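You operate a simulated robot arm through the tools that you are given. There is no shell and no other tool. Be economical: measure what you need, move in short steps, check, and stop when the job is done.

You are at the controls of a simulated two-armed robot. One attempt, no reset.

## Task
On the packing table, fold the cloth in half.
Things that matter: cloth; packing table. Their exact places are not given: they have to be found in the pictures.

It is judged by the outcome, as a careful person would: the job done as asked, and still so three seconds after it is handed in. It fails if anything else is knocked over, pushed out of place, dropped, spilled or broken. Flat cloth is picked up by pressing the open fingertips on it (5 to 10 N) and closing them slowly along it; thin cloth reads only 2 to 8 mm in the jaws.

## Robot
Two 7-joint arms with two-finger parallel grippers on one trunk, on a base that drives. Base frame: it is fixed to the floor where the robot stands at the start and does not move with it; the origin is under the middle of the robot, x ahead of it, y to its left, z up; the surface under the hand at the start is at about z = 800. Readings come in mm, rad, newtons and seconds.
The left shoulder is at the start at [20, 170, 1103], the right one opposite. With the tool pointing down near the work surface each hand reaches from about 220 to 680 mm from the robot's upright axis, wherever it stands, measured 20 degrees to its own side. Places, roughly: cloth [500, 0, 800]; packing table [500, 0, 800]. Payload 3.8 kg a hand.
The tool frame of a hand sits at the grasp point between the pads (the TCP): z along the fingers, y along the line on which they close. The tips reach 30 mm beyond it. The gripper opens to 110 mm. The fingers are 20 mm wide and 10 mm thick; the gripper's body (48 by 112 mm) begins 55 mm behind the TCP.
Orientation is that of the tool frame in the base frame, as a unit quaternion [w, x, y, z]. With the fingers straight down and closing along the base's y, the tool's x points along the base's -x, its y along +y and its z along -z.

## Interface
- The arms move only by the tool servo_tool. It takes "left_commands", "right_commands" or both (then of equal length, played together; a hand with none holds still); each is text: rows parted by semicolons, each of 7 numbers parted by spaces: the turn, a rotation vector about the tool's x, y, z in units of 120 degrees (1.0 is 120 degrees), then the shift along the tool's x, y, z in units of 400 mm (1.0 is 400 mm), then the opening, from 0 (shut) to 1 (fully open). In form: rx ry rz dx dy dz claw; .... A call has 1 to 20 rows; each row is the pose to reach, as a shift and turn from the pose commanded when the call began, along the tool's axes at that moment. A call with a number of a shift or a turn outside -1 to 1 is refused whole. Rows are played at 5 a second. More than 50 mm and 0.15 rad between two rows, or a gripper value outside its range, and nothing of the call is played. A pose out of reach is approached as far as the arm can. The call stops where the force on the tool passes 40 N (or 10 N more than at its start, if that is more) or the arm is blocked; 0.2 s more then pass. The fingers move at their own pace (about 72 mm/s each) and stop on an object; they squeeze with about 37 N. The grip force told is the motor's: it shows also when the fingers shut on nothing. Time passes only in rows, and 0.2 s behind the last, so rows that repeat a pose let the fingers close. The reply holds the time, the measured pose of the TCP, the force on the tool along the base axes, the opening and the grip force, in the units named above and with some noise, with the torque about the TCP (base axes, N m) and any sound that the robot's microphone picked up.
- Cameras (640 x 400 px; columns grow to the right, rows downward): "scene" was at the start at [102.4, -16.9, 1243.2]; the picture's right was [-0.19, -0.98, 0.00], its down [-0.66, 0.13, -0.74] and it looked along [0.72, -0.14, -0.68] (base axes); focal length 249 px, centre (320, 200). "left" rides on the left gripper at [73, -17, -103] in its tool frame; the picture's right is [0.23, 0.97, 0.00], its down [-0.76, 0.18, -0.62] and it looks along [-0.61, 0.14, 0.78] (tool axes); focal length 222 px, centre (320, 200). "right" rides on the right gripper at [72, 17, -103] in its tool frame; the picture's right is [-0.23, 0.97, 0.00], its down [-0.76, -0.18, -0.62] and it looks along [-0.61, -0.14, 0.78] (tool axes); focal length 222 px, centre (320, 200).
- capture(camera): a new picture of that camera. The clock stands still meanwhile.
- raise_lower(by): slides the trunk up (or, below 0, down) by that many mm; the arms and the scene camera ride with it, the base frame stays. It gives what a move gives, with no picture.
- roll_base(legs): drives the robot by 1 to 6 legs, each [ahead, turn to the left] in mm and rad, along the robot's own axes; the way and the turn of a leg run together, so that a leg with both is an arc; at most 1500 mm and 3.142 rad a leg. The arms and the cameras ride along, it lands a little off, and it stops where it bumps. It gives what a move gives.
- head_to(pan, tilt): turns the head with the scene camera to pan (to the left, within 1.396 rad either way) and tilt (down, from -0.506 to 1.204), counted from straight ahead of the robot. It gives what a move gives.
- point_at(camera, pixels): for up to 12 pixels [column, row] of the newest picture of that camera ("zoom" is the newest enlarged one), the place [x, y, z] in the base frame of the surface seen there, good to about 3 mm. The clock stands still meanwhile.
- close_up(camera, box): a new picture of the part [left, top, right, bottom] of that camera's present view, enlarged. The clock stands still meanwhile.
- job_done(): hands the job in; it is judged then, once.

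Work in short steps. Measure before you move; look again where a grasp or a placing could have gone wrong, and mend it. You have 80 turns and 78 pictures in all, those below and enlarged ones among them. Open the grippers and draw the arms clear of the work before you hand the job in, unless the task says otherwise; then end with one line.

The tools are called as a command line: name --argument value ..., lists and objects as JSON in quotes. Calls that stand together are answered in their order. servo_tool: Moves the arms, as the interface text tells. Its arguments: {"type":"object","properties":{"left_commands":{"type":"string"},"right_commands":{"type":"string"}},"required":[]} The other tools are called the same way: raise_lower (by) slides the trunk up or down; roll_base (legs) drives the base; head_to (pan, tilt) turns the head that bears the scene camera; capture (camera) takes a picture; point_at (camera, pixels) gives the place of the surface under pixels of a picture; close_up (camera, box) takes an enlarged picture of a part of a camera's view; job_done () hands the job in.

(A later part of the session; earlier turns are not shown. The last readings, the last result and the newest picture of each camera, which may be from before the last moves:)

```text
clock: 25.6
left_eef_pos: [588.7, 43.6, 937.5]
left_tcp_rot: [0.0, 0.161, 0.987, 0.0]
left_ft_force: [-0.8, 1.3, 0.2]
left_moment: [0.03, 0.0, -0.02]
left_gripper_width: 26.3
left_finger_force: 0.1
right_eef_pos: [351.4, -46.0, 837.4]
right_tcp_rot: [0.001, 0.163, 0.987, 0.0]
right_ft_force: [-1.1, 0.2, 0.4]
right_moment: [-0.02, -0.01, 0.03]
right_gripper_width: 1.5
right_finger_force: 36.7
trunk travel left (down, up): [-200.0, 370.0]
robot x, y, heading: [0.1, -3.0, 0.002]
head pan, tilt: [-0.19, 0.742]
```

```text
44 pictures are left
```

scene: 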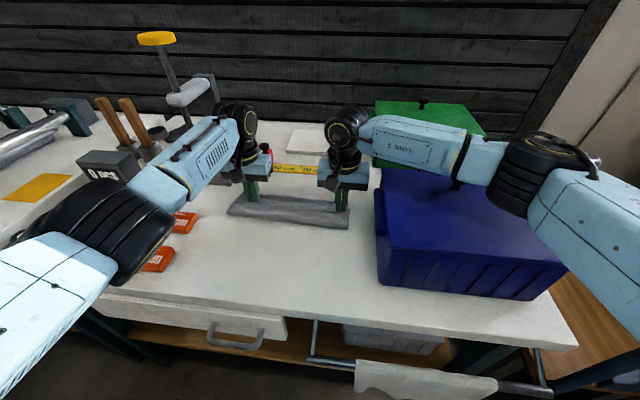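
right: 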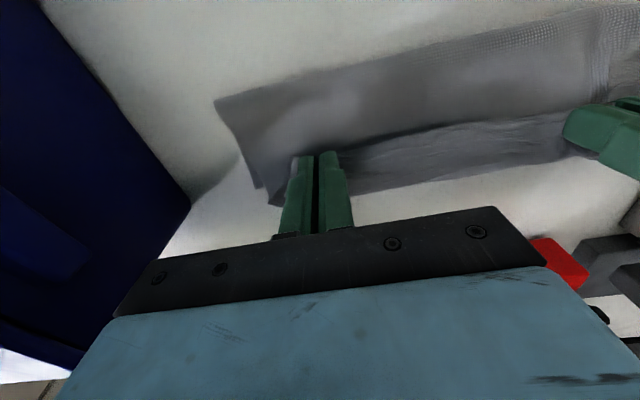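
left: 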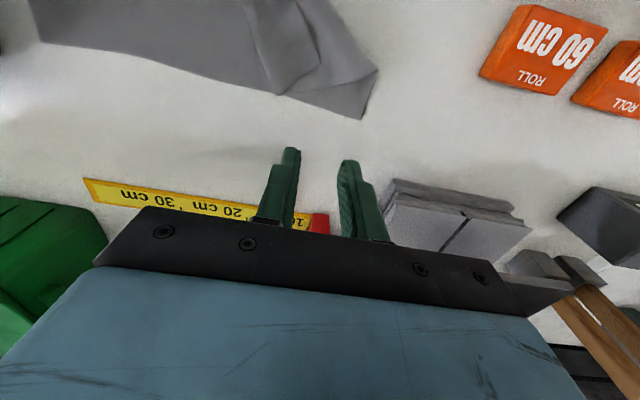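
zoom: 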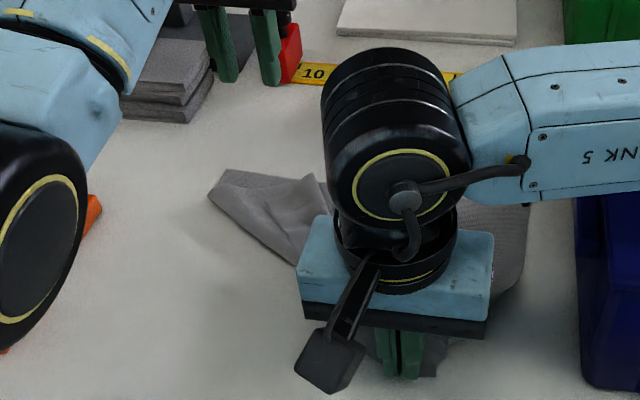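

Most of the cloth has unfolded; only the left near corner (D) is still turned over. I release the right hand gently and lift it away to look.

servo_tool --right_commands "0 0 0 0 0 0.008 0; 0 0 0 0 0 0.008 0.1; 0 0 0 0 0 0.008 0.2; 0 0 0 0 0 -0.05 0.2; 0 0 0 0 -0.1 -0.16 0.2; 0 0 0 0 -0.2 -0.28 0.2; 0 0 0 0 -0.3 -0.38 0.2; 0 0 0 0.05 -0.4 -0.42 0.2; 0 0 0 0.05 -0.4 -0.42 0.2"

close_up --camera "scene" --box '[160, 140, 400, 290]'

```text
refused: row 5 steps farther than a row can; nothing moved
```

```text
2.67 times, centred on (280, 215) of scene
```

zoom: 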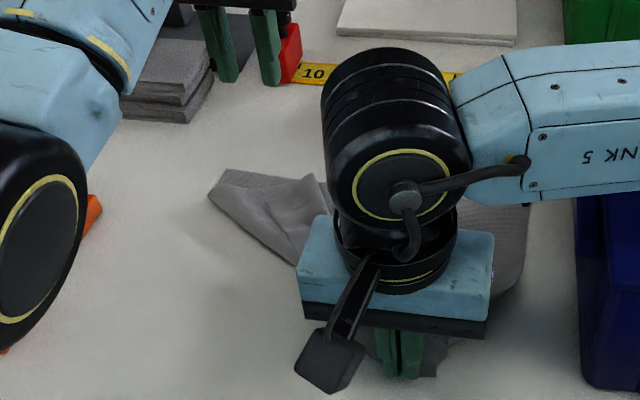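

Refused for step size; I use smaller steps.

servo_tool --right_commands "0 0 0 0 0 0.008 0; 0 0 0 0 0 0.008 0.1; 0 0 0 0 0 0.008 0.2; 0 0 0 0 0 -0.05 0.2; 0 0 0 0 0 -0.16 0.2; 0 0 0 0 0 -0.28 0.2; 0 0 0 0 -0.05 -0.38 0.2; 0 0 0 0 -0.15 -0.43 0.2; 0 0 0 0 -0.25 -0.46 0.2; 0 0 0 0 -0.3 -0.46 0.2; 0 0 0 0 -0.3 -0.46 0.2"

close_up --camera "scene" --box '[160, 140, 400, 290]'

```text
clock: 28.0
left_eef_pos: [588.9, 43.9, 936.9]
left_tcp_rot: [0.0, 0.162, 0.987, -0.001]
left_ft_force: [0.4, 0.0, -0.2]
left_moment: [-0.04, -0.01, -0.01]
left_gripper_width: 26.3
left_finger_force: 0.1
right_eef_pos: [313.6, -158.9, 1022.3]
right_tcp_rot: [0.0, 0.162, 0.987, 0.0]
right_ft_force: [0.2, -0.1, 0.6]
right_moment: [-0.01, 0.0, -0.02]
right_gripper_width: 22.0
right_finger_force: 0.1
trunk travel left (down, up): [-200.0, 370.0]
robot x, y, heading: [-0.4, -3.7, 0.004]
head pan, tilt: [-0.19, 0.742]
```

```text
2.67 times, centred on (280, 215) of scene
```

zoom: 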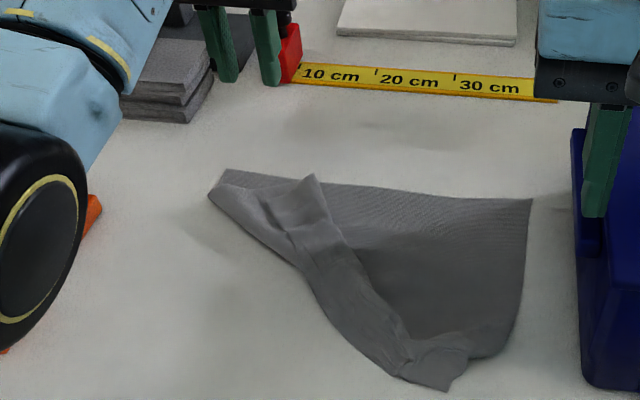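

Only the flap from D at zoom (312,177) down to (450,390) is still turned over. I measure it for the left hand.

point_at --camera "zoom" --pixels '[[311, 180], [318, 205], [290, 200], [335, 235], [300, 235], [370, 290], [225, 172], [210, 198], [528, 202], [445, 388], [400, 370], [500, 350]]'

close_up --camera "left" --box '[200, 0, 400, 125]'

```text
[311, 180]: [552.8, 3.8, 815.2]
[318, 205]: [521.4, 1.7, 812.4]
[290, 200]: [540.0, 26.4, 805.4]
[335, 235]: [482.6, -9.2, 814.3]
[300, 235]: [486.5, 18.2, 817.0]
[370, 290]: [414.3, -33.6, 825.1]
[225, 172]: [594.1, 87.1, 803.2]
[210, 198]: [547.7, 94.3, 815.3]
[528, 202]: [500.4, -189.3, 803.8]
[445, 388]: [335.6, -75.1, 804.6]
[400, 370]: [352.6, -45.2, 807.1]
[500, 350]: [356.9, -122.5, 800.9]
```

```text
3.20 times, centred on (300, 62) of left
```

zoom: 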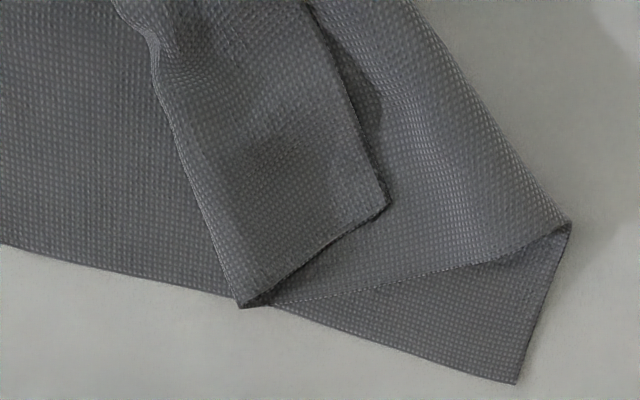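

The left close-up shows it clearly: D is at zoom (388,205), the near edge runs from it up to (310,0), doubled twice. I measure these.

point_at --camera "zoom" --pixels '[[383, 203], [365, 145], [345, 80], [315, 15], [330, 180], [300, 240], [245, 300], [565, 228], [513, 380], [250, 150], [300, 120]]'

```text
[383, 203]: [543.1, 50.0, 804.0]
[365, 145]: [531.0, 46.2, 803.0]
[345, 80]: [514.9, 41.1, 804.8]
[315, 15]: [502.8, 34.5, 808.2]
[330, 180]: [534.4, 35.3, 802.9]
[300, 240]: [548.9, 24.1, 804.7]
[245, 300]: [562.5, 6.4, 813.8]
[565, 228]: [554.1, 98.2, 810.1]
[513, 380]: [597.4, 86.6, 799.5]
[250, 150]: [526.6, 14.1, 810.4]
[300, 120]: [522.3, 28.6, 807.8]
```

Cloth as a whole slid ~28 mm towards me, which is fine. I bring the left hand over the D flap at about [530,31] with jaws 26 mm and descend close.

servo_tool --left_commands "0 0 0 0.05 -0.03 0 0.24; 0 0 0 0.1 -0.06 0.04 0.24; 0 0 0 0.129 -0.078 0.1 0.24; 0 0 0 0.129 -0.078 0.2 0.24; 0 0 0 0.129 -0.078 0.25 0.24; 0 0 0 0.129 -0.078 0.255 0.24; 0 0 0 0.129 -0.078 0.255 0.24"

capture --camera "left"

```text
clock: 29.6
left_eef_pos: [528.5, 30.9, 833.9]
left_tcp_rot: [0.0, 0.162, 0.987, 0.0]
left_ft_force: [0.0, -0.6, -0.3]
left_moment: [-0.01, 0.0, 0.01]
left_gripper_width: 26.5
left_finger_force: 0.1
right_eef_pos: [312.6, -158.8, 1022.9]
right_tcp_rot: [0.0, 0.164, 0.986, 0.0]
right_ft_force: [-0.5, -0.5, 0.8]
right_moment: [0.01, -0.01, 0.0]
right_gripper_width: 22.1
right_finger_force: 0.0
trunk travel left (down, up): [-200.0, 370.0]
robot x, y, heading: [-2.5, -2.4, -0.003]
head pan, tilt: [-0.19, 0.742]
```

```text
40 pictures are left
```

left: 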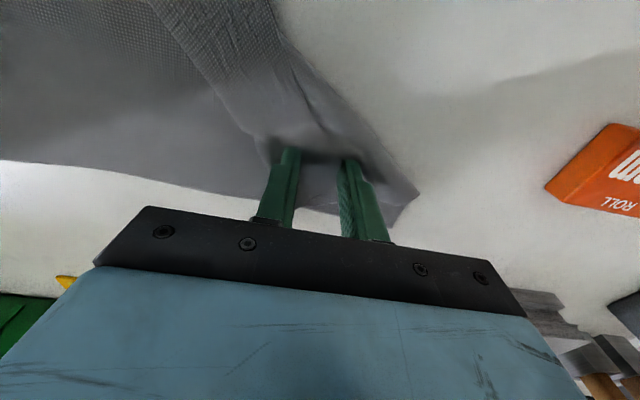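

Tips are at flap level; I go down ~1.5 mm, close slowly, and lift a little to check the grip.

servo_tool --left_commands "0 0 0 0 0 0.002 0.24; 0 0 0 0 0 0.004 0.24; 0 0 0 0 0 0.004 0.2; 0 0 0 0 0 0.004 0.16; 0 0 0 0 0 0.004 0.12; 0 0 0 0 0 0.004 0.08; 0 0 0 0 0 0.004 0.04; 0 0 0 0 0 0.004 0; 0 0 0 0 0 0.004 0; 0 0 0 0 0 0.004 0; 0 0 0 0 0 -0.04 0; 0 0 0 0 0 -0.1 0; 0 0 0 0 0 -0.1 0"

close_up --camera "scene" --box '[160, 140, 400, 290]'

capture --camera "left"

```text
clock: 32.4
left_eef_pos: [526.9, 30.5, 875.6]
left_tcp_rot: [0.001, 0.163, 0.987, 0.0]
left_ft_force: [0.4, 0.7, 0.2]
left_moment: [0.02, 0.02, 0.01]
left_gripper_width: 0.0
left_finger_force: 37.3
right_eef_pos: [313.1, -158.0, 1021.1]
right_tcp_rot: [0.0, 0.164, 0.987, -0.001]
right_ft_force: [-0.6, 1.3, -0.6]
right_moment: [-0.01, 0.0, 0.01]
right_gripper_width: 22.2
right_finger_force: 0.0
trunk travel left (down, up): [-200.0, 370.0]
robot x, y, heading: [-0.4, 1.4, 0.001]
head pan, tilt: [-0.19, 0.742]
```

```text
2.67 times, centred on (280, 215) of scene
```

zoom: 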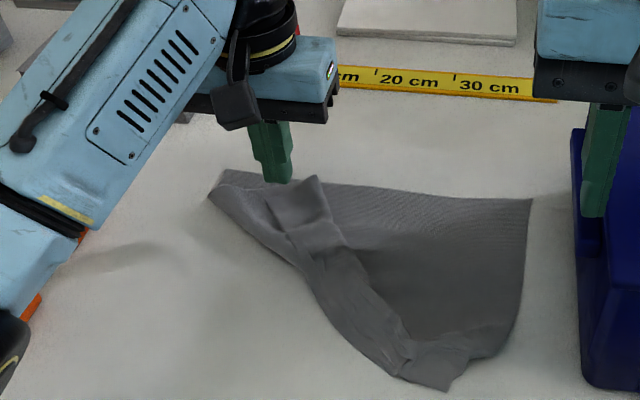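

```text
38 pictures are left
```

left: 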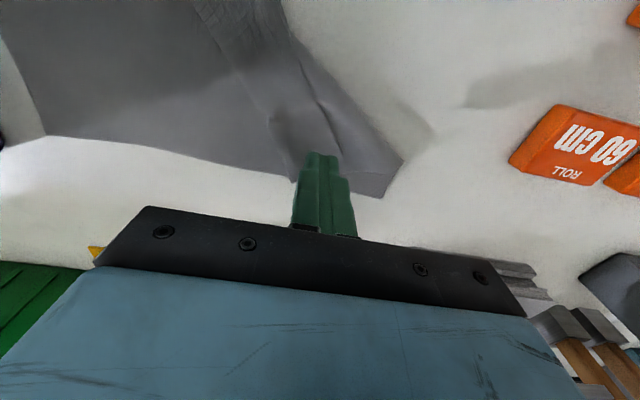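

Grip slipped (0.0 mm): too little pressure. I reopen and press down further while watching the force.

servo_tool --left_commands "0 0 0 0 0 0 0.24; 0 0 0 0 0 0.05 0.24; 0 0 0 0 0 0.1 0.24; 0 0 0 0 0 0.107 0.24; 0 0 0 0 0 0.11 0.24; 0 0 0 0 0 0.11 0.24"

```text
clock: 33.8
left_eef_pos: [527.0, 30.0, 831.4]
left_tcp_rot: [0.002, 0.162, 0.987, 0.0]
left_ft_force: [-0.5, 1.7, 13.5]
left_moment: [0.05, 0.03, 0.01]
left_gripper_width: 26.5
left_finger_force: 0.0
right_eef_pos: [311.8, -159.3, 1022.4]
right_tcp_rot: [0.001, 0.162, 0.987, 0.0]
right_ft_force: [-0.9, 1.1, 0.0]
right_moment: [0.02, -0.04, -0.01]
right_gripper_width: 21.8
right_finger_force: 0.2
trunk travel left (down, up): [-200.0, 370.0]
robot x, y, heading: [-1.1, 1.8, -0.005]
head pan, tilt: [-0.19, 0.742]
```

13.5 N; ease by 0.6 mm, close slowly, lift.

servo_tool --left_commands "0 0 0 0 0 -0.0015 0.24; 0 0 0 0 0 -0.0015 0.2; 0 0 0 0 0 -0.0015 0.16; 0 0 0 0 0 -0.0015 0.12; 0 0 0 0 0 -0.0015 0.08; 0 0 0 0 0 -0.0015 0.04; 0 0 0 0 0 -0.0015 0; 0 0 0 0 0 -0.0015 0; 0 0 0 0 0 -0.0015 0; 0 0 0 0 0 -0.04 0; 0 0 0 0 0 -0.1 0; 0 0 0 0 0 -0.1 0"

close_up --camera "scene" --box '[160, 140, 400, 290]'

```text
clock: 36.4
left_eef_pos: [530.2, 31.7, 869.9]
left_tcp_rot: [-0.002, 0.162, 0.987, 0.0]
left_ft_force: [-0.6, 0.2, -0.2]
left_moment: [0.0, 0.0, -0.02]
left_gripper_width: 0.1
left_finger_force: 37.5
right_eef_pos: [312.5, -159.8, 1022.5]
right_tcp_rot: [0.0, 0.163, 0.987, 0.0]
right_ft_force: [0.0, 0.3, -0.5]
right_moment: [0.01, 0.0, -0.01]
right_gripper_width: 22.1
right_finger_force: 0.0
trunk travel left (down, up): [-200.0, 370.0]
robot x, y, heading: [-0.5, 0.6, 0.001]
head pan, tilt: [-0.19, 0.742]
```

```text
2.67 times, centred on (280, 215) of scene
```

zoom: 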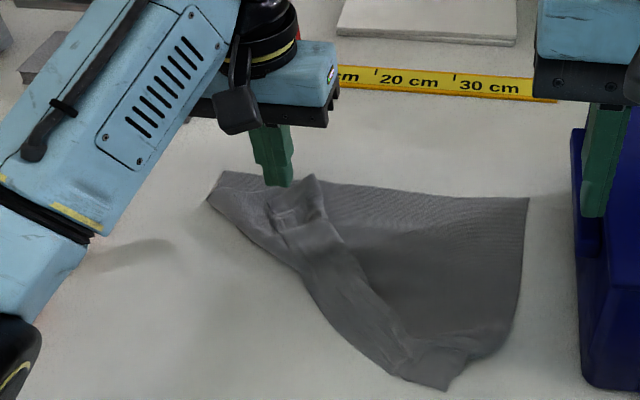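

Slipped again. I look at the flap from the left camera after raising further.

servo_tool --left_commands "0 0 0 -0.05 0 -0.1 0.3; 0 0 0 -0.08 0 -0.18 0.3; 0 0 0 -0.08 0 -0.18 0.3"

close_up --camera "left" --box '[160, 0, 400, 150]'

```text
clock: 37.2
left_eef_pos: [560.7, 20.0, 940.2]
left_tcp_rot: [0.0, 0.161, 0.987, 0.0]
left_ft_force: [0.7, 0.4, 0.6]
left_moment: [0.0, 0.0, 0.02]
left_gripper_width: 32.8
left_finger_force: 0.2
right_eef_pos: [313.4, -159.9, 1021.1]
right_tcp_rot: [0.0, 0.162, 0.987, 0.001]
right_ft_force: [-0.2, -0.4, 0.3]
right_moment: [0.01, 0.0, 0.0]
right_gripper_width: 22.1
right_finger_force: 0.0
trunk travel left (down, up): [-200.0, 370.0]
robot x, y, heading: [-1.5, 2.2, -0.004]
head pan, tilt: [-0.19, 0.742]
```

```text
2.67 times, centred on (280, 75) of left
```

zoom: 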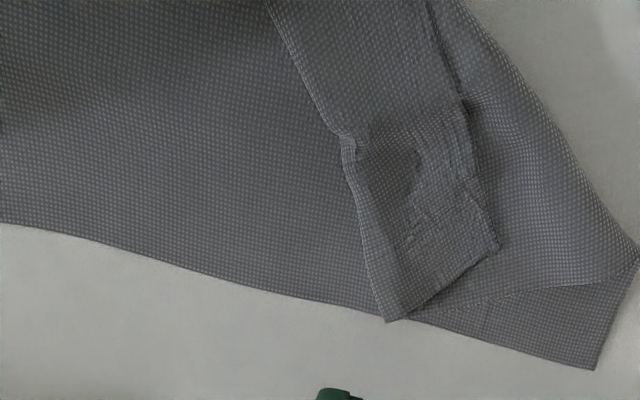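

I'll try closing along the hem edge instead (rotate the left hand ~50°), which worked before. I measure the hem edge points.

point_at --camera "zoom" --pixels '[[495, 248], [478, 190], [462, 110], [440, 30], [455, 190], [430, 120], [400, 30], [390, 318], [350, 150]]'

```text
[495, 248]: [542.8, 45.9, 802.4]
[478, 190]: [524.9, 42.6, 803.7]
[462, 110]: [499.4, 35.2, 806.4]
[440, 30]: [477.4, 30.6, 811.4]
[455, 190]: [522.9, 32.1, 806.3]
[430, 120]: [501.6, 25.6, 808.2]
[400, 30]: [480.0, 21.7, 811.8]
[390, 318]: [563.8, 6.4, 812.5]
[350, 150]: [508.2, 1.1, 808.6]
```

Hem edge runs ~13° from x. I rotate 58°, place the TCP at [516.6,32] (7 mm inside the edge), jaws 36 mm, and descend near.

servo_tool --left_commands "0 0 0.07 0.02 0 0 0.33; 0 0 0.14 0.04 0 0 0.33; 0 0 0.21 0.06 0 0 0.33; 0 0 0.28 0.08 0 0 0.33; 0 0 0.35 0.1 0 0.03 0.33; 0 0 0.42 0.114 -0.007 0.09 0.33; 0 0 0.485 0.114 -0.007 0.18 0.33; 0 0 0.485 0.114 -0.007 0.255 0.33; 0 0 0.485 0.114 -0.007 0.265 0.33; 0 0 0.485 0.114 -0.007 0.265 0.33"

capture --camera "left"

```text
clock: 39.4
left_eef_pos: [514.3, 32.1, 836.5]
left_tcp_rot: [0.001, 0.621, 0.784, 0.001]
left_ft_force: [-0.3, -0.4, 0.1]
left_moment: [0.0, 0.01, -0.01]
left_gripper_width: 36.4
left_finger_force: 0.1
right_eef_pos: [313.0, -159.9, 1020.6]
right_tcp_rot: [0.0, 0.163, 0.987, -0.001]
right_ft_force: [-0.2, 0.2, 0.8]
right_moment: [0.0, 0.02, -0.02]
right_gripper_width: 22.2
right_finger_force: 0.1
trunk travel left (down, up): [-200.0, 370.0]
robot x, y, heading: [-4.1, 1.9, -0.001]
head pan, tilt: [-0.19, 0.742]
```

```text
35 pictures are left
```

left: 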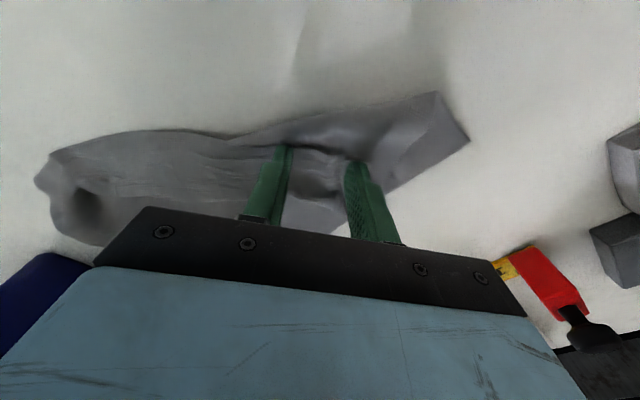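

Aligned along the hem. Now I press down in small steps.

servo_tool --left_commands "0 0 0 0 0 0.006 0.33; 0 0 0 0 0 0.01 0.33; 0 0 0 0 0 0.0125 0.33; 0 0 0 0 0 0.0125 0.33"

```text
clock: 40.4
left_eef_pos: [516.4, 32.8, 831.9]
left_tcp_rot: [0.001, 0.621, 0.784, 0.0]
left_ft_force: [-0.4, 1.7, 9.7]
left_moment: [0.04, 0.05, -0.05]
left_gripper_width: 36.1
left_finger_force: 0.0
right_eef_pos: [312.3, -159.9, 1022.4]
right_tcp_rot: [0.0, 0.162, 0.987, 0.0]
right_ft_force: [-0.8, 0.1, 0.1]
right_moment: [-0.04, 0.05, -0.02]
right_gripper_width: 21.8
right_finger_force: 0.0
trunk travel left (down, up): [-200.0, 370.0]
robot x, y, heading: [1.0, 1.3, -0.001]
head pan, tilt: [-0.19, 0.742]
```

9.7 N; I close slowly and lift 40 mm.

servo_tool --left_commands "0 0 0 0 0 0 0.3; 0 0 0 0 0 0 0.27; 0 0 0 0 0 0 0.24; 0 0 0 0 0 0 0.21; 0 0 0 0 0 0 0.18; 0 0 0 0 0 0 0.15; 0 0 0 0 0 0 0.12; 0 0 0 0 0 0 0.09; 0 0 0 0 0 0 0.06; 0 0 0 0 0 0 0.03; 0 0 0 0 0 0 0; 0 0 0 0 0 0 0; 0 0 0 0 0 0 0; 0 0 0 0 0 -0.04 0; 0 0 0 0 0 -0.1 0; 0 0 0 0 0 -0.1 0"

close_up --camera "scene" --box '[160, 140, 400, 290]'

```text
clock: 43.8
left_eef_pos: [514.9, 31.5, 870.4]
left_tcp_rot: [0.0, 0.622, 0.783, 0.0]
left_ft_force: [0.1, -0.6, -0.2]
left_moment: [-0.02, -0.05, -0.01]
left_gripper_width: 2.7
left_finger_force: 36.7
right_eef_pos: [313.6, -159.0, 1022.0]
right_tcp_rot: [-0.001, 0.163, 0.987, 0.0]
right_ft_force: [0.1, -0.7, 0.4]
right_moment: [-0.02, 0.03, 0.01]
right_gripper_width: 22.2
right_finger_force: 0.0
trunk travel left (down, up): [-200.0, 370.0]
robot x, y, heading: [-1.3, -0.5, 0.002]
head pan, tilt: [-0.19, 0.742]
```

```text
2.67 times, centred on (280, 215) of scene
```

zoom: 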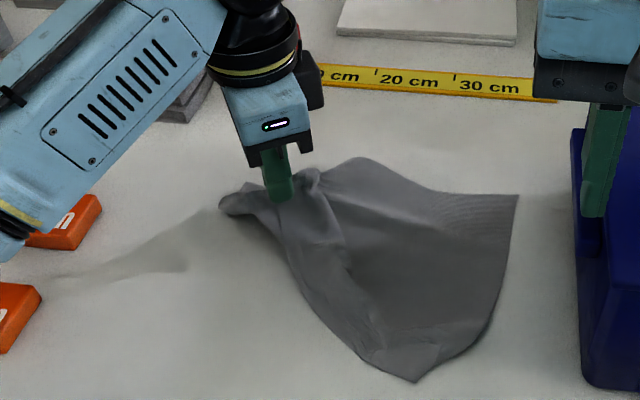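

Width 2.7 mm, but the far edge seems pulled too. I look from the left hand camera.

capture --camera "left"

capture --camera "right"

```text
33 pictures are left
```

left: 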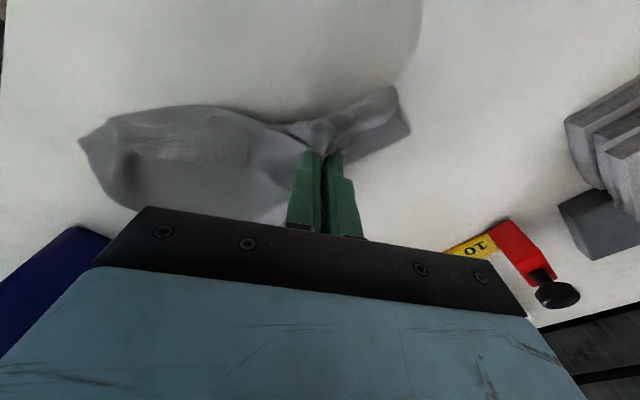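

```text
32 pictures are left
```

right: 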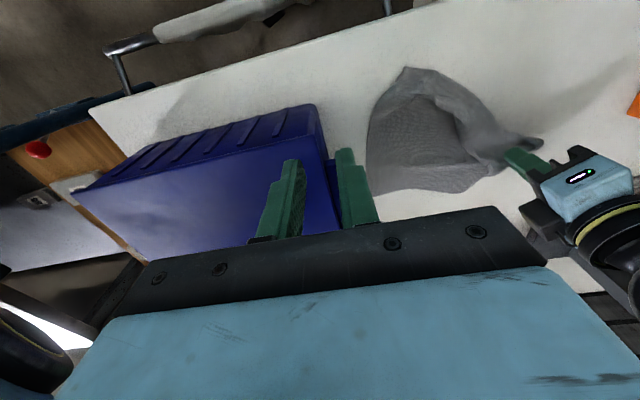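

Left has pinched several layers. New plan: release, then pinch the far edge near A (left) and near B (right), lift the cloth so it hangs and straightens, then lay its lower half and fold the held edge over it – with that path the held hem won't double back. First I put the left down, open and raise.

servo_tool --left_commands "0 0 0 0 0 0.05 0; 0 0 0 0 0 0.088 0; 0 0 0 0 0 0.088 0.15; 0 0 0 0 0 0.088 0.33; 0 0 0 0 0 0 0.33; 0 0 0 0 0 -0.1 0.33; 0 0 -0.07 0 0 -0.18 0.33; 0 0 -0.14 0 0 -0.2 0.33; 0 0 -0.21 0 0 -0.2 0.33; 0 0 -0.28 0 0 -0.2 0.33; 0 0 -0.35 0 0 -0.2 0.33; 0 0 -0.42 0 0 -0.2 0.33; 0 0 -0.485 0 0 -0.2 0.33; 0 0 -0.485 0.05 0.1 -0.2 0.33; 0 0 -0.485 0.05 0.1 -0.2 0.33"

close_up --camera "left" --box '[120, 0, 440, 200]'

close_up --camera "scene" --box '[160, 140, 400, 290]'

```text
clock: 47.0
left_eef_pos: [547.2, 60.0, 950.7]
left_tcp_rot: [-0.001, 0.162, 0.987, 0.0]
left_ft_force: [1.1, 0.4, -0.1]
left_moment: [0.01, -0.03, 0.0]
left_gripper_width: 36.4
left_finger_force: 0.1
right_eef_pos: [313.1, -158.9, 1022.3]
right_tcp_rot: [0.0, 0.163, 0.987, 0.0]
right_ft_force: [-0.1, 0.4, -0.7]
right_moment: [-0.03, 0.0, 0.02]
right_gripper_width: 22.0
right_finger_force: 0.2
trunk travel left (down, up): [-200.0, 370.0]
robot x, y, heading: [4.0, -2.4, -0.0]
head pan, tilt: [-0.19, 0.742]
```

```text
2.00 times, centred on (280, 100) of left
```

zoom: 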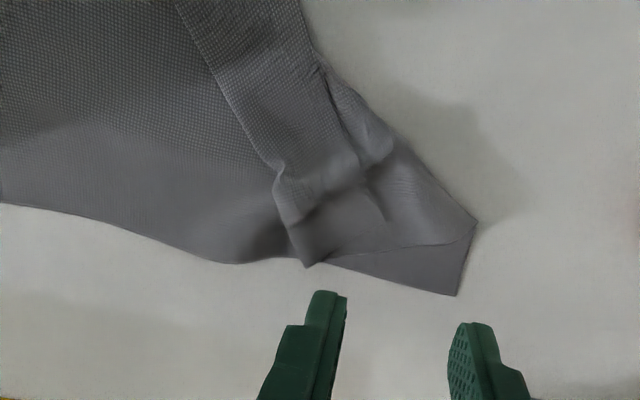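

```text
2.67 times, centred on (280, 215) of scene
```

zoom: 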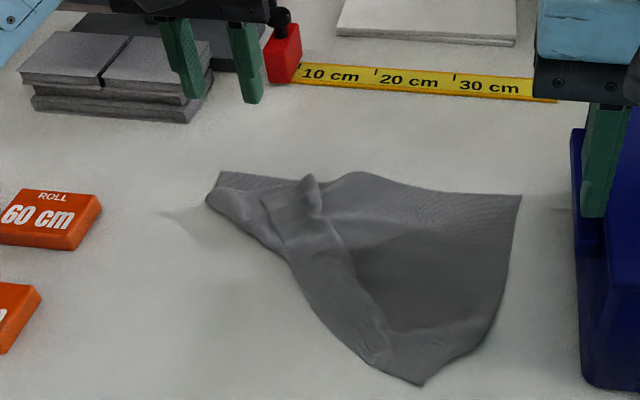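

A's free triangle is visible near left zoom (455,295). I measure B's region in the scene zoom, then take a fresh left view for A.

point_at --camera "zoom" --pixels '[[519, 197], [480, 196], [440, 192], [400, 184], [370, 176], [512, 245], [490, 320], [425, 382], [222, 174], [260, 177], [295, 182]]'

close_up --camera "left" --box '[120, 0, 440, 200]'

point_at --camera "zoom" --pixels '[[453, 293], [420, 284], [380, 274], [340, 265], [472, 227], [420, 248], [380, 252], [305, 262], [420, 265], [230, 260], [100, 222]]'

```text
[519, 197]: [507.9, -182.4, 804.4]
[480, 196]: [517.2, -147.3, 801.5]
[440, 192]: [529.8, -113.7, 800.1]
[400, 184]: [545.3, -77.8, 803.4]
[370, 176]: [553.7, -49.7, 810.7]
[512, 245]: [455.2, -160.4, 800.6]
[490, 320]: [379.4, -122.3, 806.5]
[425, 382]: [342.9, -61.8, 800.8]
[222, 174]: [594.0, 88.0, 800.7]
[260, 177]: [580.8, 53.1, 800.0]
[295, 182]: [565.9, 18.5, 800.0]
```

```text
2.00 times, centred on (280, 100) of left
```

zoom: 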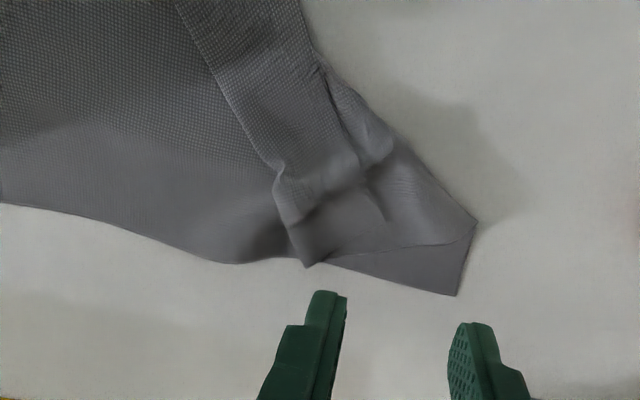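

```text
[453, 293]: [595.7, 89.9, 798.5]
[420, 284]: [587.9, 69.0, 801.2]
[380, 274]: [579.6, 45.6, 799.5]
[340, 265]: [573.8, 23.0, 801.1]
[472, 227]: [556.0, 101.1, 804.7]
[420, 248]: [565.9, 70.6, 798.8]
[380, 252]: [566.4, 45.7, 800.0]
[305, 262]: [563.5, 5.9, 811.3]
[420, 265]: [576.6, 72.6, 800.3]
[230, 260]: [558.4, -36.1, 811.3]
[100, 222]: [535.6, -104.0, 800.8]
```

Edge points are clear: left grip at [583,69.5] (24 mm from A, single layer there), right grip at [510,-153] (28 mm from B). I move both there, jaws 26 mm, and stop ~5 mm above.

servo_tool --right_commands "0 0 0 -0.0924 0.0344 0 0.24; 0 0 0 -0.185 0.069 0 0.24; 0 0 0 -0.277 0.103 0 0.24; 0 0 0 -0.37 0.138 0 0.24; 0 0 0 -0.462 0.172 0 0.24; 0 0 0 -0.462 0.172 0.11 0.24; 0 0 0 -0.462 0.172 0.22 0.24; 0 0 0 -0.462 0.172 0.33 0.24; 0 0 0 -0.462 0.172 0.43 0.24; 0 0 0 -0.462 0.172 0.465 0.24; 0 0 0 -0.462 0.172 0.4675 0.24" --left_commands "0 0 0 -0.04 0.025 0 0.24; 0 0 0 -0.077 0.051 0 0.24; 0 0 0 -0.077 0.051 0 0.24; 0 0 0 -0.077 0.051 0 0.24; 0 0 0 -0.077 0.051 0 0.24; 0 0 0 -0.077 0.051 0.05 0.24; 0 0 0 -0.077 0.051 0.12 0.24; 0 0 0 -0.077 0.051 0.2 0.24; 0 0 0 -0.077 0.051 0.26 0.24; 0 0 0 -0.077 0.051 0.285 0.24; 0 0 0 -0.077 0.051 0.289 0.24"

capture --camera "left"

capture --camera "right"

```text
clock: 49.2
left_eef_pos: [585.7, 69.7, 841.0]
left_tcp_rot: [0.002, 0.163, 0.987, -0.001]
left_ft_force: [-0.2, 0.3, -0.4]
left_moment: [-0.01, 0.02, -0.02]
left_gripper_width: 26.5
left_finger_force: 0.1
right_eef_pos: [513.9, -156.1, 853.1]
right_tcp_rot: [0.007, 0.163, 0.987, 0.003]
right_ft_force: [-4.6, 0.1, 15.3]
right_moment: [-0.7, 0.4, -0.25]
right_gripper_width: 26.5
right_finger_force: 0.0
trunk travel left (down, up): [-200.0, 370.0]
robot x, y, heading: [3.5, 1.8, 0.001]
head pan, tilt: [-0.19, 0.742]
stopped in row 10 (right hand): the force on the tool passed its limit at 50 N (the readings are from after the stop); the commanded pose is now the measured one
```

```text
28 pictures are left
```

left: 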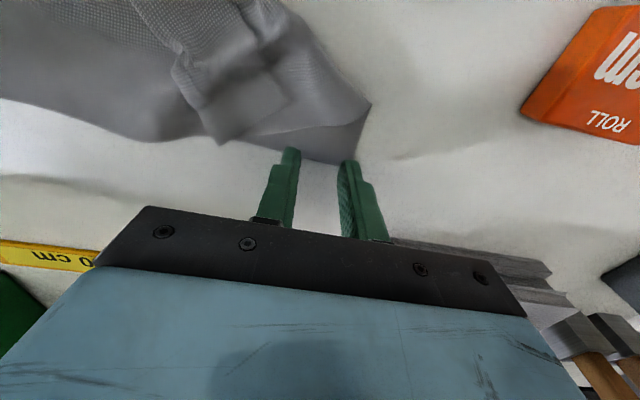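

```text
27 pictures are left
```

right: 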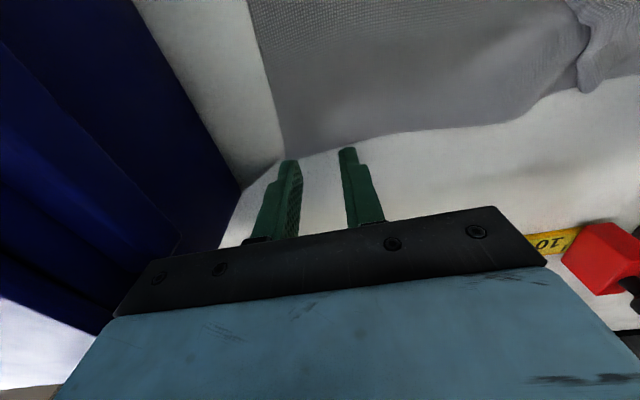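

The right gripper body touched something (probably the box lip at z≈908) and stopped. I raise the right hand 40 mm at once and check the box.

servo_tool --right_commands "0 0 0 0 0 -0.05 0.24; 0 0 0 0 0.02 -0.12 0.24; 0 0 0 0 0.045 -0.15 0.24; 0 0 0 0 0.045 -0.15 0.24"

capture --camera "scene"

point_at --camera "scene" --pixels '[[380, 235], [378, 275], [390, 230], [378, 190], [384, 172], [385, 195], [351, 207]]'

```text
clock: 50.2
left_eef_pos: [585.8, 69.0, 841.8]
left_tcp_rot: [0.0, 0.162, 0.987, 0.0]
left_ft_force: [0.5, -0.2, -0.6]
left_moment: [0.01, 0.0, 0.02]
left_gripper_width: 26.6
left_finger_force: 0.1
right_eef_pos: [519.1, -141.9, 911.9]
right_tcp_rot: [0.007, 0.163, 0.987, 0.003]
right_ft_force: [-0.5, 0.2, -0.3]
right_moment: [0.04, -0.02, -0.01]
right_gripper_width: 26.7
right_finger_force: 0.1
trunk travel left (down, up): [-200.0, 370.0]
robot x, y, heading: [0.8, -0.4, -0.001]
head pan, tilt: [-0.19, 0.742]
```

```text
26 pictures are left
```

scene: 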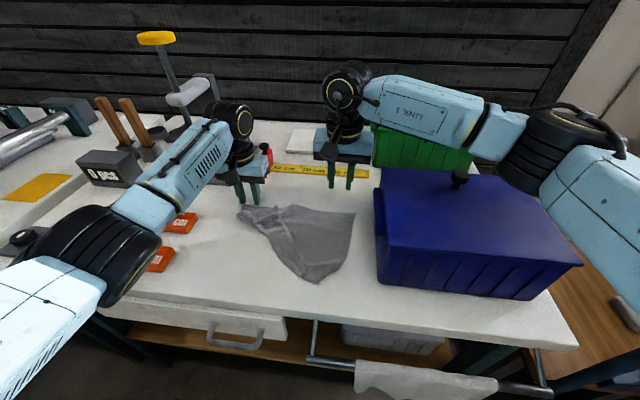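

```text
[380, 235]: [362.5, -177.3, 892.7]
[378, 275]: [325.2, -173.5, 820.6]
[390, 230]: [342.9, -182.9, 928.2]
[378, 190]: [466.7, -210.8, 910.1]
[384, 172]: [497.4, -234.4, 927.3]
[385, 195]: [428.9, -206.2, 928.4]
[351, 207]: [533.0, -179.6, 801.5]
```

The box hasn't moved. The right hand now sits 15 mm further inward (at [519,-142]); I shift it 6 mm back over the edge and descend there carefully, in small steps near the bottom.

servo_tool --right_commands "0 0 0 0.01 0 0.05 0.24; 0 0 0 0.015 0 0.1 0.24; 0 0 0 0.015 0 0.14 0.24; 0 0 0 0.015 0 0.17 0.24; 0 0 0 0.015 0 0.19 0.24; 0 0 0 0.015 0 0.195 0.24; 0 0 0 0.015 0 0.195 0.24" --left_commands "0 0 0 0.003 0 0 0.24; 0 0 0 0.006 0 0 0.24; 0 0 0 0.006 0 0.005 0.24; 0 0 0 0.006 0 0.01 0.24; 0 0 0 0.006 0 0.015 0.24; 0 0 0 0.006 0 0.0175 0.24; 0 0 0 0.006 0 0.0175 0.24"

capture --camera "right"

```text
clock: 51.8
left_eef_pos: [583.9, 69.6, 833.1]
left_tcp_rot: [0.0, 0.163, 0.987, -0.001]
left_ft_force: [0.3, 0.4, -0.4]
left_moment: [-0.02, -0.03, -0.03]
left_gripper_width: 26.4
left_finger_force: 0.0
right_eef_pos: [513.5, -138.6, 832.3]
right_tcp_rot: [0.006, 0.164, 0.986, 0.004]
right_ft_force: [0.0, -0.3, -0.9]
right_moment: [-0.01, 0.01, 0.02]
right_gripper_width: 26.6
right_finger_force: 0.0
trunk travel left (down, up): [-200.0, 370.0]
robot x, y, heading: [-1.5, 2.0, -0.006]
head pan, tilt: [-0.19, 0.742]
```

```text
25 pictures are left
```

right: 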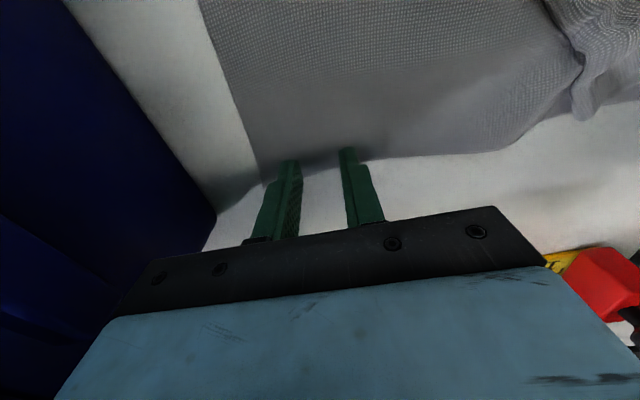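

Clear of the box. I press both down by about 1.5 mm and check forces.

servo_tool --right_commands "0 0 0 0 0 0.0025 0.24; 0 0 0 0 0 0.004 0.24; 0 0 0 0 0 0.004 0.24" --left_commands "0 0 0 0 0 0.0025 0.24; 0 0 0 0 0 0.0045 0.24; 0 0 0 0 0 0.0045 0.24"

```text
clock: 52.6
left_eef_pos: [584.8, 70.0, 832.0]
left_tcp_rot: [0.0, 0.163, 0.987, 0.0]
left_ft_force: [0.1, 0.1, -0.3]
left_moment: [-0.01, 0.0, 0.03]
left_gripper_width: 26.2
left_finger_force: 0.0
right_eef_pos: [515.2, -137.4, 832.0]
right_tcp_rot: [0.007, 0.163, 0.987, 0.003]
right_ft_force: [-0.7, -0.5, 1.2]
right_moment: [-0.04, 0.01, 0.02]
right_gripper_width: 26.5
right_finger_force: 0.3
trunk travel left (down, up): [-200.0, 370.0]
robot x, y, heading: [1.7, -3.6, -0.003]
head pan, tilt: [-0.19, 0.742]
```

A little more: left 1.6 mm, right 0.6 mm.

servo_tool --right_commands "0 0 0 0 0 0.0008 0.24; 0 0 0 0 0 0.0016 0.24; 0 0 0 0 0 0.0016 0.24" --left_commands "0 0 0 0 0 0.002 0.24; 0 0 0 0 0 0.004 0.24; 0 0 0 0 0 0.004 0.24"

```text
clock: 53.4
left_eef_pos: [583.3, 69.5, 832.0]
left_tcp_rot: [0.0, 0.163, 0.987, 0.0]
left_ft_force: [0.5, 0.5, 3.1]
left_moment: [0.01, -0.02, 0.01]
left_gripper_width: 26.6
left_finger_force: 0.1
right_eef_pos: [513.7, -138.6, 830.9]
right_tcp_rot: [0.007, 0.164, 0.986, 0.004]
right_ft_force: [-0.4, -1.1, 5.3]
right_moment: [-0.07, 0.06, 0.0]
right_gripper_width: 26.6
right_finger_force: 0.4
trunk travel left (down, up): [-200.0, 370.0]
robot x, y, heading: [0.5, 1.3, -0.0]
head pan, tilt: [-0.19, 0.742]
```

Left 3 N, right 5 N. I add a touch, close slowly and lift 30 mm.

servo_tool --right_commands "0 0 0 0 0 0.0005 0.24; 0 0 0 0 0 0.0005 0.21; 0 0 0 0 0 0.0005 0.18; 0 0 0 0 0 0.0005 0.15; 0 0 0 0 0 0.0005 0.12; 0 0 0 0 0 0.0005 0.09; 0 0 0 0 0 0.0005 0.06; 0 0 0 0 0 0.0005 0.03; 0 0 0 0 0 0.0005 0; 0 0 0 0 0 0.0005 0; 0 0 0 0 0 0.0005 0; 0 0 0 0 0 -0.03 0; 0 0 0 0 0 -0.075 0; 0 0 0 0 0 -0.075 0" --left_commands "0 0 0 0 0 0.0012 0.24; 0 0 0 0 0 0.0012 0.21; 0 0 0 0 0 0.0012 0.18; 0 0 0 0 0 0.0012 0.15; 0 0 0 0 0 0.0012 0.12; 0 0 0 0 0 0.0012 0.09; 0 0 0 0 0 0.0012 0.06; 0 0 0 0 0 0.0012 0.03; 0 0 0 0 0 0.0012 0; 0 0 0 0 0 0.0012 0; 0 0 0 0 0 0.0012 0; 0 0 0 0 0 -0.03 0; 0 0 0 0 0 -0.075 0; 0 0 0 0 0 -0.075 0"

close_up --camera "scene" --box '[180, 140, 400, 278]'

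```text
clock: 56.4
left_eef_pos: [584.9, 70.1, 860.8]
left_tcp_rot: [0.0, 0.163, 0.987, 0.0]
left_ft_force: [-1.0, -5.6, -0.7]
left_moment: [-0.16, 0.04, 0.06]
left_gripper_width: 1.8
left_finger_force: 36.9
right_eef_pos: [512.4, -138.3, 860.9]
right_tcp_rot: [0.007, 0.164, 0.987, 0.003]
right_ft_force: [1.1, 5.4, -1.0]
right_moment: [0.17, -0.05, 0.01]
right_gripper_width: 1.5
right_finger_force: 36.8
trunk travel left (down, up): [-200.0, 370.0]
robot x, y, heading: [-0.8, -2.1, 0.002]
head pan, tilt: [-0.19, 0.742]
```

```text
2.90 times, centred on (290, 209) of scene
```

zoom: 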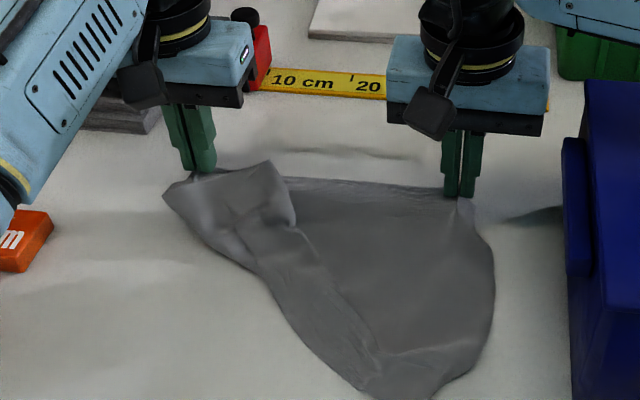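

Both hold single layers (1.8 / 1.5 mm, ~5.5 N tension along the edge). I lift both ~215 mm so the cloth hangs free and unfolds.

servo_tool --right_commands "0 0 0 0 0 -0.1 0; 0 0 0 0.02 0 -0.2 0; 0 0 0 0.04 0 -0.3 0; 0 0 0 0.06 0 -0.4 0; 0 0 0 0.08 0 -0.5 0; 0 0 0 0.08 0 -0.55 0; 0 0 0 0.08 0 -0.55 0; 0 0 0 0.08 0 -0.55 0; 0 0 0 0.08 0 -0.55 0" --left_commands "0 0 0 0 0 -0.1 0; 0 0 0 0.02 0 -0.2 0; 0 0 0 0.04 0 -0.3 0; 0 0 0 0.06 0 -0.4 0; 0 0 0 0.08 0 -0.5 0; 0 0 0 0.08 0 -0.55 0; 0 0 0 0.08 0 -0.55 0; 0 0 0 0.08 0 -0.55 0; 0 0 0 0.08 0 -0.55 0"

capture --camera "scene"

```text
clock: 58.4
left_eef_pos: [553.3, 80.3, 1080.3]
left_tcp_rot: [-0.001, 0.162, 0.987, -0.001]
left_ft_force: [-3.3, -8.4, -0.1]
left_moment: [-0.27, 0.09, 0.09]
left_gripper_width: 1.4
left_finger_force: 37.1
right_eef_pos: [478.4, -130.6, 1082.0]
right_tcp_rot: [0.007, 0.163, 0.987, 0.004]
right_ft_force: [2.4, 8.1, -0.6]
right_moment: [0.27, -0.08, -0.02]
right_gripper_width: 1.5
right_finger_force: 36.7
trunk travel left (down, up): [-200.0, 370.0]
robot x, y, heading: [5.2, 2.6, -0.001]
head pan, tilt: [-0.19, 0.742]
```

```text
23 pictures are left
```

scene: 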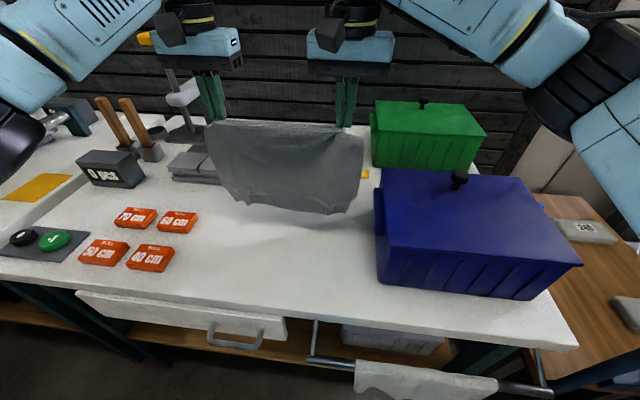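

The cloth hangs flat and unfolded. I measure its bottom corners and sides before laying it.

point_at --camera "scene" --pixels '[[236, 200], [270, 205], [325, 212], [352, 206], [207, 130], [362, 140], [290, 165], [222, 175]]'

close_up --camera "scene" --box '[180, 100, 400, 238]'

```text
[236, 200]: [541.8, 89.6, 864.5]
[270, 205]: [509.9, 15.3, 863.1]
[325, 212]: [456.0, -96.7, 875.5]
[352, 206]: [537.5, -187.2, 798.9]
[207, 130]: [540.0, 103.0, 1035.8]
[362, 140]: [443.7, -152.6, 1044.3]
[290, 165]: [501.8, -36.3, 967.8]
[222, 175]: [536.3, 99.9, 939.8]
```

```text
2.90 times, centred on (290, 169) of scene
```

zoom: 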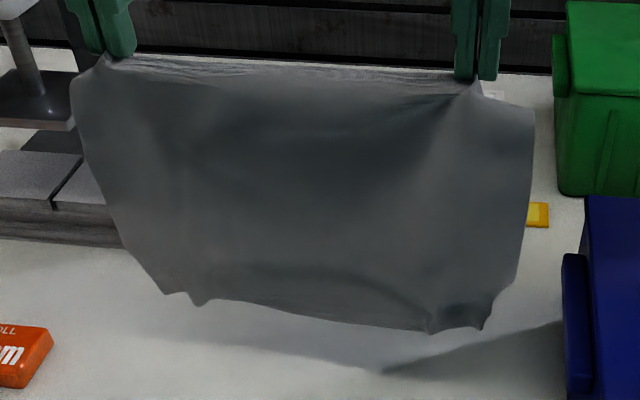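

It hangs straight with only small curls at the bottom corners. I move 50 mm forward and lower until the bottom edge touches, then lay the lower half by moving back towards the robot with a slight drag.

servo_tool --right_commands "0 0 0 -0.0625 0 0.03 0; 0 0 0 -0.125 0 0.08 0; 0 0 0 -0.125 0 0.14 0; 0 0 0 -0.125 0 0.19 0; 0 0 0 -0.08 0 0.22 0; 0 0 0 -0.035 0 0.25 0; 0 0 0 0.01 0 0.275 0; 0 0 0 0.01 0 0.275 0" --left_commands "0 0 0 -0.0625 0 0.03 0; 0 0 0 -0.125 0 0.08 0; 0 0 0 -0.125 0 0.14 0; 0 0 0 -0.125 0 0.19 0; 0 0 0 -0.08 0 0.22 0; 0 0 0 -0.035 0 0.25 0; 0 0 0 0.01 0 0.275 0; 0 0 0 0.01 0 0.275 0"

close_up --camera "scene" --box '[180, 130, 400, 268]'

capture --camera "right"

```text
clock: 60.2
left_eef_pos: [547.2, 81.8, 970.7]
left_tcp_rot: [0.0, 0.162, 0.987, 0.0]
left_ft_force: [-1.6, -5.6, -0.7]
left_moment: [-0.2, 0.04, 0.07]
left_gripper_width: 1.5
left_finger_force: 36.8
right_eef_pos: [478.1, -128.2, 971.9]
right_tcp_rot: [0.006, 0.163, 0.987, 0.003]
right_ft_force: [1.5, 5.8, -0.7]
right_moment: [0.17, -0.03, 0.01]
right_gripper_width: 1.7
right_finger_force: 37.4
trunk travel left (down, up): [-200.0, 370.0]
robot x, y, heading: [-0.6, -3.4, 0.001]
head pan, tilt: [-0.19, 0.742]
```

```text
2.90 times, centred on (290, 199) of scene
```

zoom: 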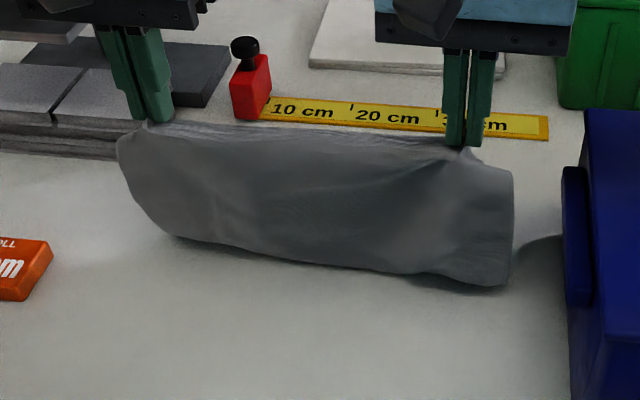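

```text
20 pictures are left
```

right: 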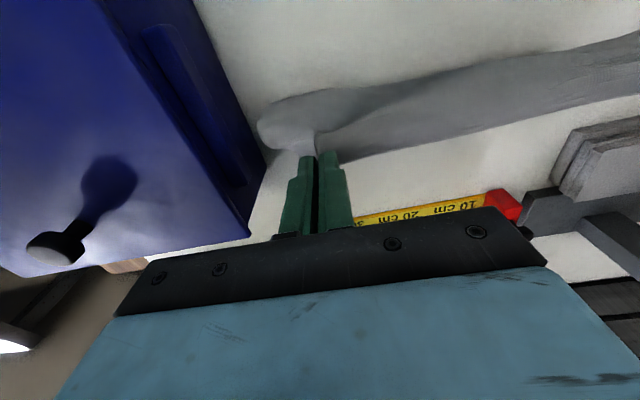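

The cloth's lower part bends away at the bottom. I measure the visible bottom and any part lying behind it.

point_at --camera "zoom" --pixels '[[170, 232], [250, 252], [340, 266], [420, 274], [500, 284], [330, 200], [508, 190], [130, 190]]'

point_at --camera "right" --pixels '[[270, 115], [350, 95], [450, 75], [360, 155], [450, 140], [560, 120], [400, 120], [500, 95]]'

```text
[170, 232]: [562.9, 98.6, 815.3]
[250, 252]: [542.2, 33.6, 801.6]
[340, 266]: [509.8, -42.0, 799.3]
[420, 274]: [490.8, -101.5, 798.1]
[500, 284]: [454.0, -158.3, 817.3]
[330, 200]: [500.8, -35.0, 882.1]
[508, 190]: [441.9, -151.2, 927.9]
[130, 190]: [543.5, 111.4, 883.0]
```

```text
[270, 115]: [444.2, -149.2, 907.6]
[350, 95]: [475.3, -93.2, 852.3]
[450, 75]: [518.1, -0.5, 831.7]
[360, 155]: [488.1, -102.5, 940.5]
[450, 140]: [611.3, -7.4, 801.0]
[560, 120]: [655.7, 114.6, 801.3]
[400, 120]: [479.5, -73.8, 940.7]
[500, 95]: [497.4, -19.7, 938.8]
```

The cloth touches at s≈497 and the rest lies behind it towards the far side. I continue back and down to the half-way point (tips ~100 mm above the table), where the hand cameras should see the laid half beyond.

servo_tool --right_commands "0 0 0 0.03 0 0.028 0; 0 0 0 0.06 0 0.055 0; 0 0 0 0.09 0 0.08 0; 0 0 0 0.12 0 0.1 0; 0 0 0 0.12 0 0.1 0" --left_commands "0 0 0 0.03 0 0.028 0; 0 0 0 0.06 0 0.055 0; 0 0 0 0.09 0 0.08 0; 0 0 0 0.12 0 0.1 0; 0 0 0 0.12 0 0.1 0"

capture --camera "right"

capture --camera "left"

```text
clock: 61.4
left_eef_pos: [502.9, 97.3, 930.4]
left_tcp_rot: [0.0, 0.162, 0.987, 0.0]
left_ft_force: [-1.3, -7.0, -0.6]
left_moment: [-0.19, 0.05, 0.06]
left_gripper_width: 1.5
left_finger_force: 36.2
right_eef_pos: [432.7, -110.8, 929.0]
right_tcp_rot: [0.007, 0.163, 0.987, 0.003]
right_ft_force: [1.3, 6.4, -0.7]
right_moment: [0.22, -0.06, -0.02]
right_gripper_width: 1.6
right_finger_force: 37.1
trunk travel left (down, up): [-200.0, 370.0]
robot x, y, heading: [-2.1, 0.5, -0.006]
head pan, tilt: [-0.19, 0.742]
```

```text
19 pictures are left
```

right: 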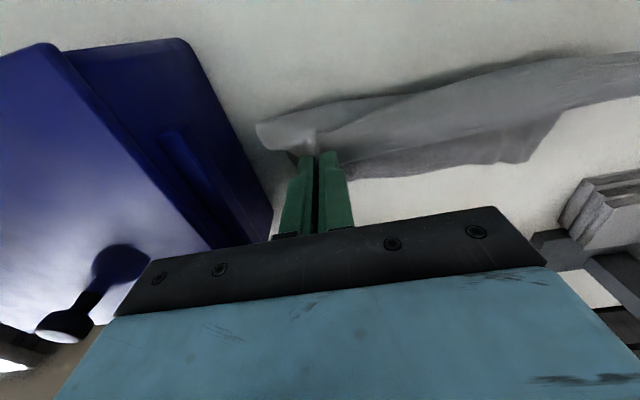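

```text
18 pictures are left
```

left: 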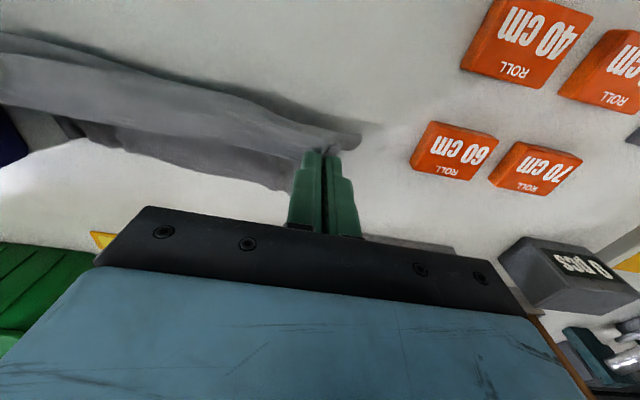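

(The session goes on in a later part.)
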